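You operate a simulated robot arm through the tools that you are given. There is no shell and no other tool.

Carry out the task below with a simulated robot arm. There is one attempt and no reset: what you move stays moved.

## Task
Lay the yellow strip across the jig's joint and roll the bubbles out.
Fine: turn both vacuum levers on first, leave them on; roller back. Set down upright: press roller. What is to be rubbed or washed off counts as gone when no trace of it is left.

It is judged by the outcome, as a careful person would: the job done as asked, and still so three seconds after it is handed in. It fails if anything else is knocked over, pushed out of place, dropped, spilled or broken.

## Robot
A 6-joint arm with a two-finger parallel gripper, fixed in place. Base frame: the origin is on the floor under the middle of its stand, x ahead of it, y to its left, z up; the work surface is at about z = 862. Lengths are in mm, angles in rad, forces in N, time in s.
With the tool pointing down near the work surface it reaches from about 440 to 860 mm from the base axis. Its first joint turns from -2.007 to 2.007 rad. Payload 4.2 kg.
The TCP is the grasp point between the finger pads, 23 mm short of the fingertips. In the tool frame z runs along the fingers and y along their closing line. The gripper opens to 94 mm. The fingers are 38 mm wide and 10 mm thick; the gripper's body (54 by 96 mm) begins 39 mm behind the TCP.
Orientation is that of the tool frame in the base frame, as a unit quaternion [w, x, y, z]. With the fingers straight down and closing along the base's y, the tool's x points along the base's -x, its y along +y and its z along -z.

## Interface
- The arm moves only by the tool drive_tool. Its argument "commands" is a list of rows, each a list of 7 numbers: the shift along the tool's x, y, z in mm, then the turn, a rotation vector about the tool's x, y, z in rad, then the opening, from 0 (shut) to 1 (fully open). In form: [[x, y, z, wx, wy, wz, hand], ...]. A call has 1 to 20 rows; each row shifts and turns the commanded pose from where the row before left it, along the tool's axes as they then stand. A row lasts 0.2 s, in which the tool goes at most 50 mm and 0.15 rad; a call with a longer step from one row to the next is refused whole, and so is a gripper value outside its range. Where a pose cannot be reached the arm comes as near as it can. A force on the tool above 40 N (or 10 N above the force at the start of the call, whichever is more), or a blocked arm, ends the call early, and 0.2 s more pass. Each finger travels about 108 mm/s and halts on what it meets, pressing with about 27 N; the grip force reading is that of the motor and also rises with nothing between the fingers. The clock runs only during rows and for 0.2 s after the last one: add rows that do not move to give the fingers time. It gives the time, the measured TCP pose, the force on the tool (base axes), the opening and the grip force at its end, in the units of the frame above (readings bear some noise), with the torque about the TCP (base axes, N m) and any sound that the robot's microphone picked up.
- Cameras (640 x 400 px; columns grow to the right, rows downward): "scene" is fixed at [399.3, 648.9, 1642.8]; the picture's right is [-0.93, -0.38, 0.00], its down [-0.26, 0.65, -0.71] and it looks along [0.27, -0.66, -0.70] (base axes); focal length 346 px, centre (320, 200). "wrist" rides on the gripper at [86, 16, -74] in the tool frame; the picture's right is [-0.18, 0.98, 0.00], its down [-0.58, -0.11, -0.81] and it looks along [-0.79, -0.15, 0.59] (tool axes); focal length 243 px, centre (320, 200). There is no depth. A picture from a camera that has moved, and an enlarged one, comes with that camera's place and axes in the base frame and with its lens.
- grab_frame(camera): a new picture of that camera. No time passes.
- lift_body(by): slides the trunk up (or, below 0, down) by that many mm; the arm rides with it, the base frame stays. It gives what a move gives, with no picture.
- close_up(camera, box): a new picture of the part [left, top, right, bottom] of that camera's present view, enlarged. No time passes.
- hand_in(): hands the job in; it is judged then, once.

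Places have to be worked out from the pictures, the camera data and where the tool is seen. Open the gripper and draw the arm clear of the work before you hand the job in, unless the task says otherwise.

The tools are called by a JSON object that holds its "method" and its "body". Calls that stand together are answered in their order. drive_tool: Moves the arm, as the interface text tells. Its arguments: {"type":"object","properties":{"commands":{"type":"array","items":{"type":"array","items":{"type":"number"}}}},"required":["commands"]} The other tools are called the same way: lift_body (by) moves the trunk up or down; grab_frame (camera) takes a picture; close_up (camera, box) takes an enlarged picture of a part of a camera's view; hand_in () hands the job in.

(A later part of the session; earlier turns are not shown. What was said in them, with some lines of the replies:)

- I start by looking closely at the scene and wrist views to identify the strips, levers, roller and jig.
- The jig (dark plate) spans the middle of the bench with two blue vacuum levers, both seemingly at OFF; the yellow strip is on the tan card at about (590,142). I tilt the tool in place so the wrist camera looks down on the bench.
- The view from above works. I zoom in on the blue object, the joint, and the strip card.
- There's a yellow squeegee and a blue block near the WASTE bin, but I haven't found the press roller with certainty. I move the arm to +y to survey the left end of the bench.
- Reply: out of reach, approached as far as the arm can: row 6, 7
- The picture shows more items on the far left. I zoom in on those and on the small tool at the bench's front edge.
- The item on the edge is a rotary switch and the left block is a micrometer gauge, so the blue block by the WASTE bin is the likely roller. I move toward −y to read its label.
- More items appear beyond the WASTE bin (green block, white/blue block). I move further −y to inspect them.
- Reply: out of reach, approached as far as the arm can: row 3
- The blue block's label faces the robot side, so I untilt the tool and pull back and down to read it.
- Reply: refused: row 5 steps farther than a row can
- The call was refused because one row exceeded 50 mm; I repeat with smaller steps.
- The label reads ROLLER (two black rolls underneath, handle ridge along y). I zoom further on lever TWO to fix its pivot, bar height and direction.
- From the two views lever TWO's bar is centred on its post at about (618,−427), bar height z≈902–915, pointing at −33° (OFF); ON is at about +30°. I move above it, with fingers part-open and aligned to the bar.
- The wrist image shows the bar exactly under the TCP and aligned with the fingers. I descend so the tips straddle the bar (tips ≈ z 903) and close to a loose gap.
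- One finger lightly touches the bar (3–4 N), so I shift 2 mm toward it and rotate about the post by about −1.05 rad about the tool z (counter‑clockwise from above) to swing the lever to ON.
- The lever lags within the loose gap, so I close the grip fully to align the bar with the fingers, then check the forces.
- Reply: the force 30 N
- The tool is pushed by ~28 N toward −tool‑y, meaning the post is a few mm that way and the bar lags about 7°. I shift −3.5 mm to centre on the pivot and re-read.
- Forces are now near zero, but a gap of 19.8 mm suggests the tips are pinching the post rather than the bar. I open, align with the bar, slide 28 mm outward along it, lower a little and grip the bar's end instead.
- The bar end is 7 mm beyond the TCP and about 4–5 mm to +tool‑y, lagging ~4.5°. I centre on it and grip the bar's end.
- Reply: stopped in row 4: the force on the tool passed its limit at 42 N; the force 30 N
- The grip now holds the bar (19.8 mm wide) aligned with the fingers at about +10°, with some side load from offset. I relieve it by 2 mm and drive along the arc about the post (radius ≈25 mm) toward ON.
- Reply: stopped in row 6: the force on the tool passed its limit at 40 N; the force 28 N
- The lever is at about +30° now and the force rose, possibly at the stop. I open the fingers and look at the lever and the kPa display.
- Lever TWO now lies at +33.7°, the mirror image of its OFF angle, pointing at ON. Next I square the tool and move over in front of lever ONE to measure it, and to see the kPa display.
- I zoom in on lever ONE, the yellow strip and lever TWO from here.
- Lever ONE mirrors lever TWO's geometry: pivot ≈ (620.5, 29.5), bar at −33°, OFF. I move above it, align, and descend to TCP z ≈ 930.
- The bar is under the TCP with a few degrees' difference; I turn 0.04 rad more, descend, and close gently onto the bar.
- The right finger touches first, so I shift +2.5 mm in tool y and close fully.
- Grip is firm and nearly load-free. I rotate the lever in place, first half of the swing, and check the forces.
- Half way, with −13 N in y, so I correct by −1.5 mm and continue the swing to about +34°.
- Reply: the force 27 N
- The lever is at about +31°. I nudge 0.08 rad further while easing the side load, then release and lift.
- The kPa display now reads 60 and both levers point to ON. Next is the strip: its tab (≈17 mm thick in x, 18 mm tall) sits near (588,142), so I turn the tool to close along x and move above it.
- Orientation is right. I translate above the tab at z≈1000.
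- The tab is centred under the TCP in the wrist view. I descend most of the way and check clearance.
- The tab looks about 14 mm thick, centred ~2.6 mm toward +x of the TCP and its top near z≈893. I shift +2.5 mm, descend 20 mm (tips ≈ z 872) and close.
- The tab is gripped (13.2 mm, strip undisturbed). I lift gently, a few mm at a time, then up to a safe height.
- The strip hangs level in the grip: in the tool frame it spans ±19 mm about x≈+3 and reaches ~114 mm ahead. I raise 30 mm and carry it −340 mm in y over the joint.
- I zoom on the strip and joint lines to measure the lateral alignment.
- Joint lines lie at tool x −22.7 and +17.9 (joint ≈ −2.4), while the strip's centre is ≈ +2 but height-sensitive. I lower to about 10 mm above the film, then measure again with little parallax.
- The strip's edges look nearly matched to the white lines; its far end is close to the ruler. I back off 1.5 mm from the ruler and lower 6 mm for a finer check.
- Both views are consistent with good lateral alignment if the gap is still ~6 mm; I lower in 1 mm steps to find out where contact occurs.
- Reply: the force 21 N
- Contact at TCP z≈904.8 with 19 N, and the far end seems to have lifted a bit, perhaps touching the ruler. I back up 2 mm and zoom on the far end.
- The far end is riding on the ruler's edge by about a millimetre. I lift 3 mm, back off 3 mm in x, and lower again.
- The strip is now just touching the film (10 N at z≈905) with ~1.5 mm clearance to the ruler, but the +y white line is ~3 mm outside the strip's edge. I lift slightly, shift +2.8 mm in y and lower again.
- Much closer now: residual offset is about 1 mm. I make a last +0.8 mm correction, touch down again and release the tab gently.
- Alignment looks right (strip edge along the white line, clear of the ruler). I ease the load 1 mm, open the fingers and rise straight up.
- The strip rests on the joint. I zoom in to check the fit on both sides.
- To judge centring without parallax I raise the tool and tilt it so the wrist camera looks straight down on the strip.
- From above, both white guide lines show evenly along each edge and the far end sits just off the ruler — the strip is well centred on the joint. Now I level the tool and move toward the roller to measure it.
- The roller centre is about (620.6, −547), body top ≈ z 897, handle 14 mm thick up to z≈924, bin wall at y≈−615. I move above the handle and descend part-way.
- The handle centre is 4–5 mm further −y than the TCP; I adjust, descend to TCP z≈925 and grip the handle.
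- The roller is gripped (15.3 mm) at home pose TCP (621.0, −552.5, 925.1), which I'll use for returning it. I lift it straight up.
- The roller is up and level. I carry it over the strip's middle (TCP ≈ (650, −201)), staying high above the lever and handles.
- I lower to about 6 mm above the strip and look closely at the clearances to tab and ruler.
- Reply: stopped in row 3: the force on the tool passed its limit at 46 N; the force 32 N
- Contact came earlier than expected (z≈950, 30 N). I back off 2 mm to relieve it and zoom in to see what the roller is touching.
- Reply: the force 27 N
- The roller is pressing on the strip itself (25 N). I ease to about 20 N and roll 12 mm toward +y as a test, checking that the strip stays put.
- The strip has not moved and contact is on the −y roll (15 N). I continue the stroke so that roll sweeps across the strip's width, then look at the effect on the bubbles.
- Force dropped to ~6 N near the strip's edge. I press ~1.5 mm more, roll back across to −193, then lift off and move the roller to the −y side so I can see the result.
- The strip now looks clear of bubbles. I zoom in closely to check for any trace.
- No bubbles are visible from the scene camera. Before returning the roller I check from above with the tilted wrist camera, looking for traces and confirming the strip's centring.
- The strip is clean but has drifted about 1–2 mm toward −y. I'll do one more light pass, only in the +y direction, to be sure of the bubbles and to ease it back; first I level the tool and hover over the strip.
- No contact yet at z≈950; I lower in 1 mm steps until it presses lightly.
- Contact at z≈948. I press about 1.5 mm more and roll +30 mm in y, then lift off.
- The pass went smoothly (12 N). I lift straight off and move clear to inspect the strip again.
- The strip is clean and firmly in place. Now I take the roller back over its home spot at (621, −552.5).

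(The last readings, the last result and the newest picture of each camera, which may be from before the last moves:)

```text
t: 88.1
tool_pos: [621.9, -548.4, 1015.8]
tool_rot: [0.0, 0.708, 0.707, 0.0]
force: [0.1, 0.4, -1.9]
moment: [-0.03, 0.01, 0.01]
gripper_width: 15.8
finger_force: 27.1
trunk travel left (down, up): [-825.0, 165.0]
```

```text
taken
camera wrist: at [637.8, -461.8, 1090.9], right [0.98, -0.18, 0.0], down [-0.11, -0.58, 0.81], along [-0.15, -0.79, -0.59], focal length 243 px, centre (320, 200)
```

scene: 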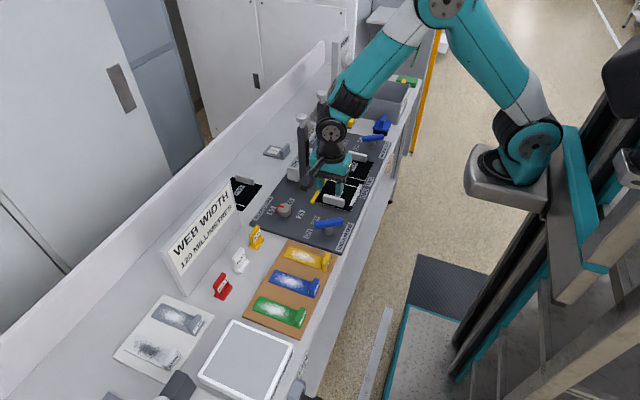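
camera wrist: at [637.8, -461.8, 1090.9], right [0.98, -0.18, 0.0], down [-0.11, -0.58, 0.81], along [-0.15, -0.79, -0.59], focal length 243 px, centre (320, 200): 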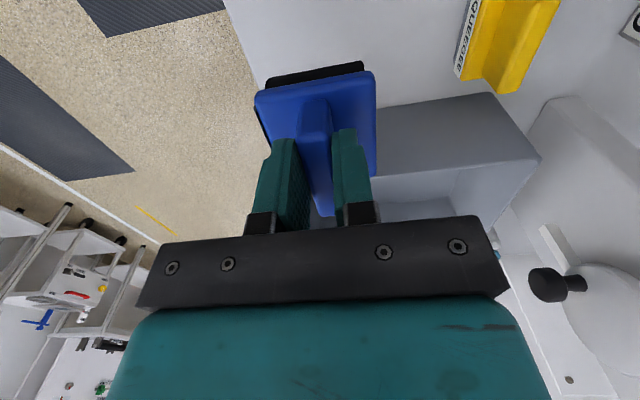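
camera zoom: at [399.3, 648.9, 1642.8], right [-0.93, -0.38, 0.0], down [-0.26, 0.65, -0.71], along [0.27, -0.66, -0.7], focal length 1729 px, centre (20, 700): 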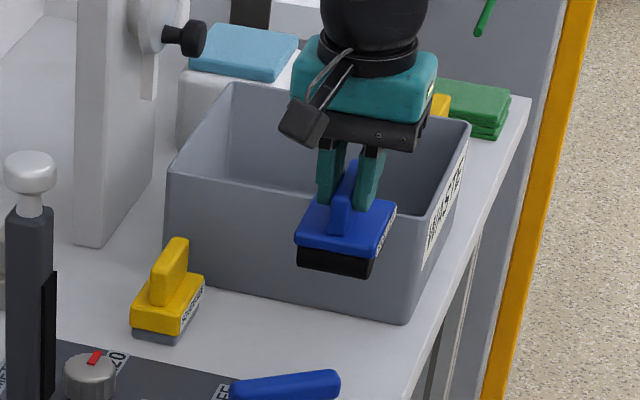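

I correct −1.8 mm in y and lower the roller to just above the bench.

{"method": "drive_tool", "body": {"commands": [[-1.8, 0, 20, 0, 0, 0, 0], [0, 0, 30, 0, 0, 0, 0], [0, 0, 25, 0, 0, 0, 0], [0, 0, 10, 0, 0, 0, 0], [0, 0, 0, 0, 0, 0, 0]]}}

{"method": "close_up", "body": {"camera": "scene", "box": [360, 90, 410, 140]}}

{"method": "close_up", "body": {"camera": "wrist", "box": [220, 60, 420, 240]}}

```text
t: 89.3
tool_pos: [621.6, -549.8, 933.2]
tool_rot: [0.001, 0.707, 0.707, -0.001]
force: [-0.1, 0.6, -2.2]
moment: [0.03, -0.01, -0.01]
gripper_width: 15.6
finger_force: 26.8
trunk travel left (down, up): [-825.0, 165.0]
```

```text
8.00 times, centred on (385, 115) of scene
camera zoom: at [399.3, 648.9, 1642.8], right [-0.93, -0.38, 0.0], down [-0.26, 0.65, -0.71], along [0.27, -0.66, -0.7], focal length 2766 px, centre (-200, 880)
```

zoom: 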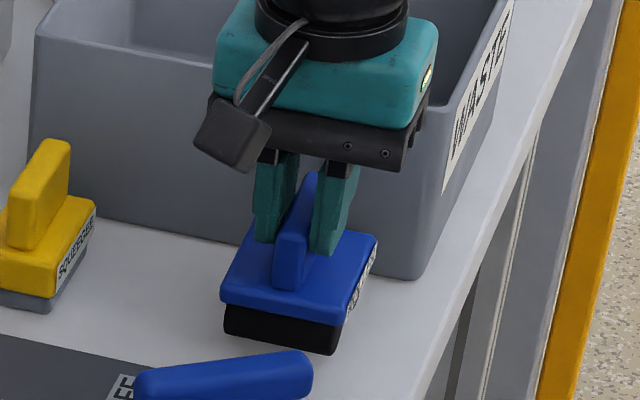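

```text
2.22 times, centred on (320, 150) of wrist
camera zoom: at [637.9, -462.9, 1006.3], right [0.98, -0.18, 0.0], down [-0.11, -0.58, 0.81], along [-0.15, -0.79, -0.59], focal length 539 px, centre (320, 311)
```

zoom: 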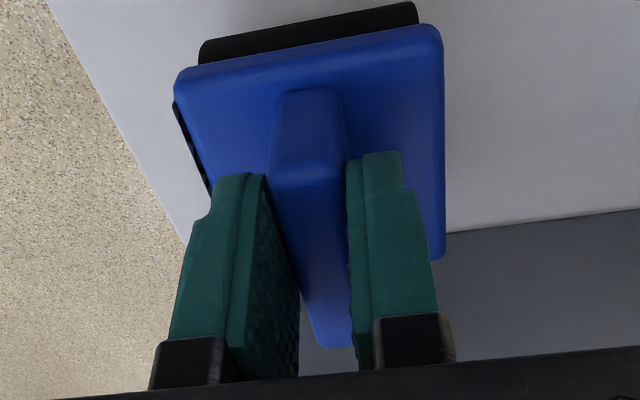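

The roller slid up a few mm in the grip while pressing, so touch-down should be around z≈921. I lower in small steps until light contact.

{"method": "drive_tool", "body": {"commands": [[-1, 0, 5, 0, 0, 0, 0], [0, 0, 2, 0, 0, 0, 0], [0, 0, 1, 0, 0, 0, 0], [0, 0, 1, 0, 0, 0, 0], [0, 0, 0, 0, 0, 0, 0]]}}

```text
t: 90.5
tool_pos: [622.0, -551.7, 925.6]
tool_rot: [0.002, 0.706, 0.709, 0.0]
force: [0.0, 2.7, 14.7]
moment: [0.39, -0.02, 0.01]
gripper_width: 16.0
finger_force: 27.1
trunk travel left (down, up): [-825.0, 165.0]
```

Touch-down on the +y roll (roller pitched ~1–2° in the grip). I level it with a small 0.03 rad turn about x while easing the load, then look at the force.

{"method": "drive_tool", "body": {"commands": [[0, 0, -1, 0, 0.015, 0, 0], [0, 0, 0, 0, 0.015, 0, 0], [0, 0, 0, 0, 0, 0, 0]]}}

{"method": "close_up", "body": {"camera": "scene", "box": [370, 105, 400, 135]}}

```text
t: 91.3
tool_pos: [620.9, -553.6, 925.5]
tool_rot: [-0.01, 0.707, 0.707, 0.009]
force: [-0.2, -5.6, 5.3]
moment: [-0.34, -0.09, -0.01]
gripper_width: 15.6
finger_force: 26.7
trunk travel left (down, up): [-825.0, 165.0]
```

```text
13.33 times, centred on (385, 120) of scene
camera zoom: at [399.3, 648.9, 1642.8], right [-0.93, -0.38, 0.0], down [-0.26, 0.65, -0.71], along [0.27, -0.66, -0.7], focal length 4610 px, centre (-547, 1267)
```

zoom: 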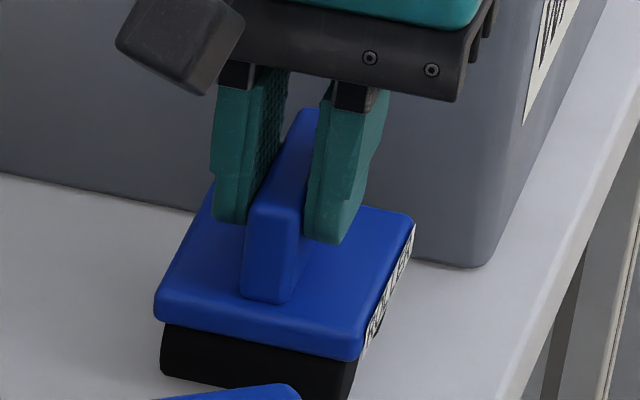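

Both rolls now share a light 5 N load, level. I open the fingers and rise straight up.

{"method": "drive_tool", "body": {"commands": [[0, 0, 0, 0, 0, 0, 0.2], [0, 0, 0, 0, 0, 0, 0.35], [0, 0, 0, 0, 0, 0, 0.45], [0, 0, 0, 0, 0, 0, 0.45], [0, 0, -20, 0, 0, 0, 0.45], [0, 0, -30, 0, 0, 0, 0.45], [0, 0, -30, 0, 0, 0, 0.45], [0, 0, 0, 0, 0, 0, 0.45]]}}

{"method": "close_up", "body": {"camera": "scene", "box": [360, 90, 410, 140]}}

{"method": "close_up", "body": {"camera": "scene", "box": [345, 105, 405, 155]}}

{"method": "grab_frame", "body": {"camera": "wrist"}}

```text
t: 93.1
tool_pos: [620.5, -554.6, 1004.1]
tool_rot: [-0.01, 0.707, 0.707, 0.01]
force: [0.5, 0.4, 0.5]
moment: [-0.01, -0.01, 0.0]
gripper_width: 42.5
finger_force: 0.2
trunk travel left (down, up): [-825.0, 165.0]
```

```text
8.00 times, centred on (385, 115) of scene
camera zoom: at [399.3, 648.9, 1642.8], right [-0.93, -0.38, 0.0], down [-0.26, 0.65, -0.71], along [0.27, -0.66, -0.7], focal length 2766 px, centre (-200, 880)
```

zoom: 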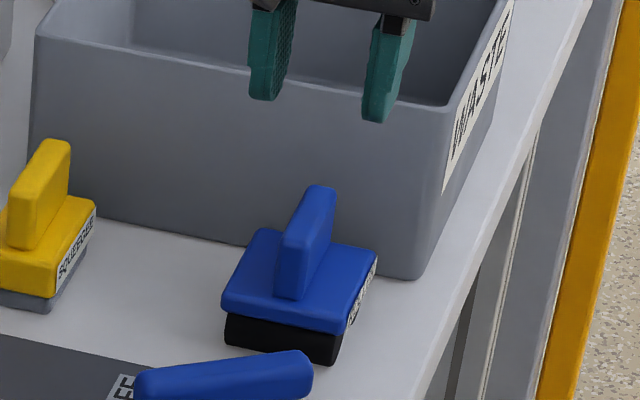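

```text
8.00 times, centred on (375, 130) of scene
camera zoom: at [399.3, 648.9, 1642.8], right [-0.93, -0.38, 0.0], down [-0.26, 0.65, -0.71], along [0.27, -0.66, -0.7], focal length 2766 px, centre (-120, 760)
```

zoom: 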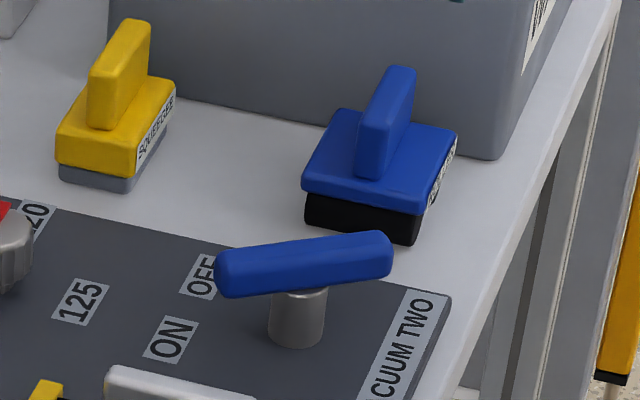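

```text
taken
camera wrist: at [636.9, -469.6, 1081.7], right [0.98, -0.18, -0.01], down [-0.11, -0.6, 0.79], along [-0.15, -0.78, -0.61], focal length 243 px, centre (320, 200)
```

wrist: 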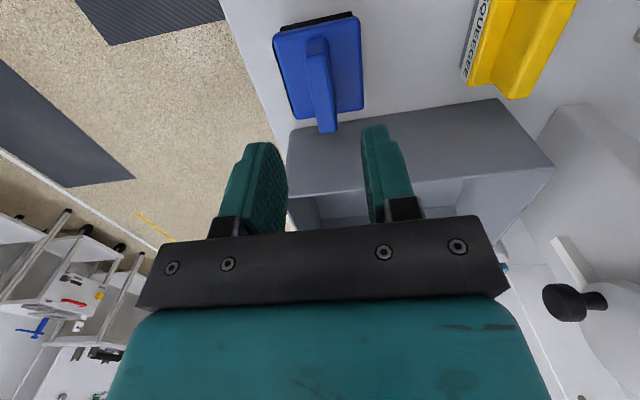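

The roller stands upright at its place. I withdraw upward and back toward the start pose, clear of the work, and take final pictures.

{"method": "drive_tool", "body": {"commands": [[0, 0, -40, 0, -0.03, 0, 0.6], [0, 0, -40, 0, 0, 0, 0.8], [40, -4, -10, 0, 0, 0, 1], [40, -4, -10, 0, 0, 0, 1], [40, -4, -10, 0, 0, 0, 1], [40, -4, -10, 0, 0, 0, 1], [40, -4, -10, 0, 0, 0, 1], [40, -4, -10, 0, 0, 0, 1], [40, -4, -10, 0, 0, 0, 1], [40, -4, -10, 0, 0, 0, 1], [40, -4, -10, 0, 0, 0, 1], [40, -4, -10, 0, 0, 0, 1], [0, 0, 0, 0, 0, 0, 1]]}}

{"method": "grab_frame", "body": {"camera": "scene"}}

{"method": "grab_frame", "body": {"camera": "wrist"}}

```text
t: 95.9
tool_pos: [581.4, -157.4, 1183.7]
tool_rot: [0.0, 0.707, 0.707, 0.0]
force: [0.5, 0.0, 0.2]
moment: [-0.02, 0.01, 0.03]
gripper_width: 94.1
finger_force: 0.0
trunk travel left (down, up): [-825.0, 165.0]
```

```text
taken
```

scene: 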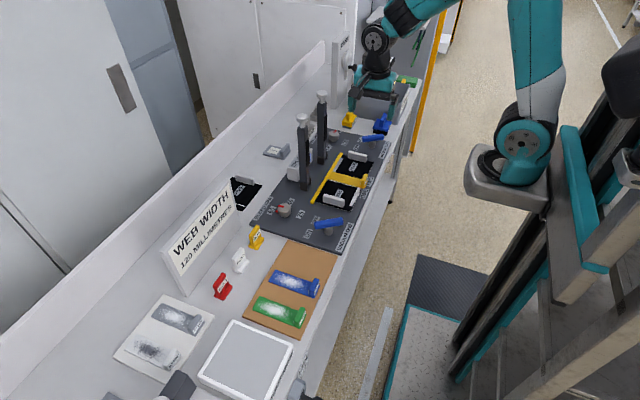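

```text
taken
camera wrist: at [597.0, -68.1, 1256.5], right [0.98, -0.18, 0.0], down [-0.11, -0.58, 0.81], along [-0.15, -0.79, -0.59], focal length 243 px, centre (320, 200)
```

wrist: 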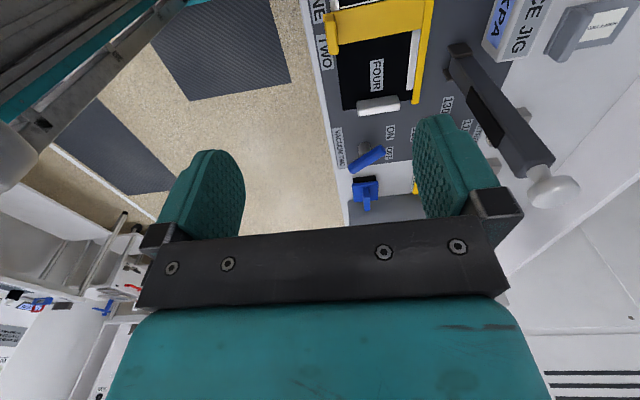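

Everything looks in order from afar; I make last close-ups of the strip, levers and roller before handing in.

{"method": "close_up", "body": {"camera": "scene", "box": [300, 120, 400, 250]}}

{"method": "close_up", "body": {"camera": "scene", "box": [330, 165, 376, 192]}}

{"method": "close_up", "body": {"camera": "wrist", "box": [310, 0, 550, 120]}}

```text
3.08 times, centred on (350, 185) of scene
camera zoom: at [399.3, 648.9, 1642.8], right [-0.93, -0.38, 0.0], down [-0.26, 0.65, -0.71], along [0.27, -0.66, -0.7], focal length 1064 px, centre (228, 246)
```

zoom: 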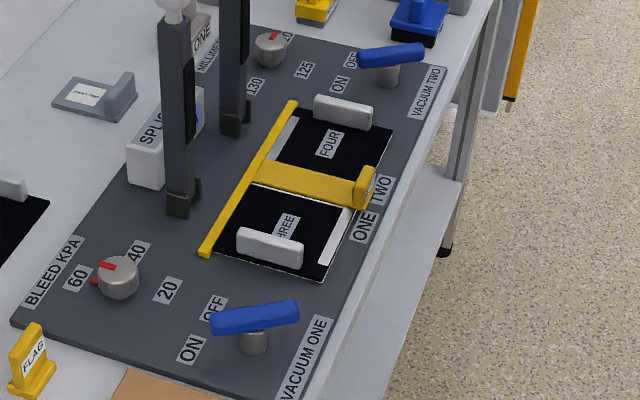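

```text
13.91 times, centred on (353, 178) of scene
camera zoom: at [399.3, 648.9, 1642.8], right [-0.93, -0.38, 0.0], down [-0.26, 0.65, -0.71], along [0.27, -0.66, -0.7], focal length 4811 px, centre (-139, 499)
```

zoom: 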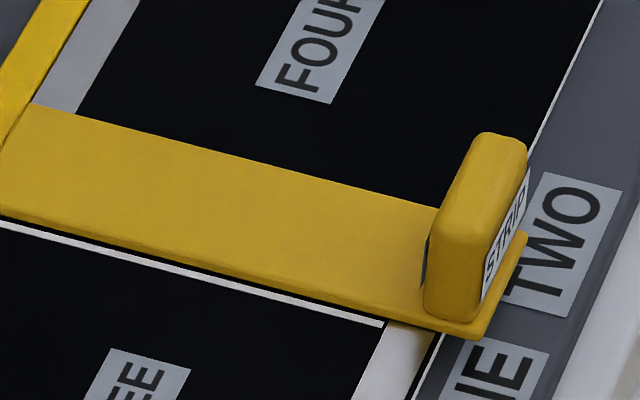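

```text
2.67 times, centred on (430, 60) of wrist
camera zoom: at [597.0, -68.1, 1256.5], right [0.98, -0.18, 0.0], down [-0.11, -0.58, 0.81], along [-0.15, -0.79, -0.59], focal length 647 px, centre (27, 573)
```

zoom: 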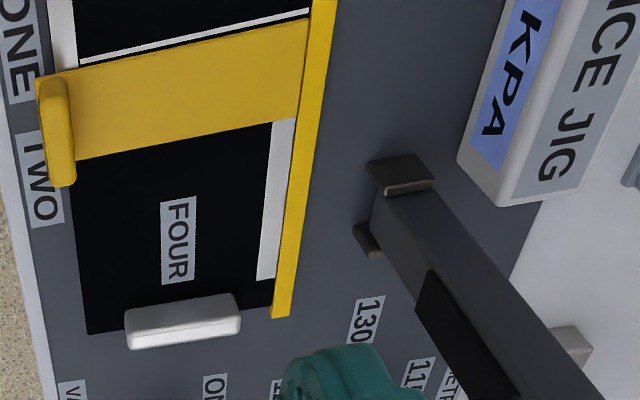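

Both levers are ON, the strip lies flat and bubble-free across the joint, the roller is back upright, and the gripper is open and clear. I hand the job in.

{"method": "hand_in", "body": {}}

```text
The job is handed in.
```

I laid the yellow strip across the jig's joint and rolled it. No bubbles show in close-ups from either camera.

- **Vacuum:** both levers were turned on before the strip was placed and were left on. The jig display read 60 kPa.
- **Strip:** it lies flat, but about 1–2 mm toward the web FOUR side of centre. It was evenly between the white guide lines when I set it down and shifted slightly during the first press. I left it there because it covers the joint fully.
- **Force:** the roller met the strip higher than I expected, and the first contact briefly peaked at about 46 N. The webs, clamps and ruler look unmoved in the final pictures.
- **Roller:** it stands upright on the bench in its place, within about 4 mm of where I picked it up.

The gripper is open and clear of the work, and nothing else on the bench appears disturbed.
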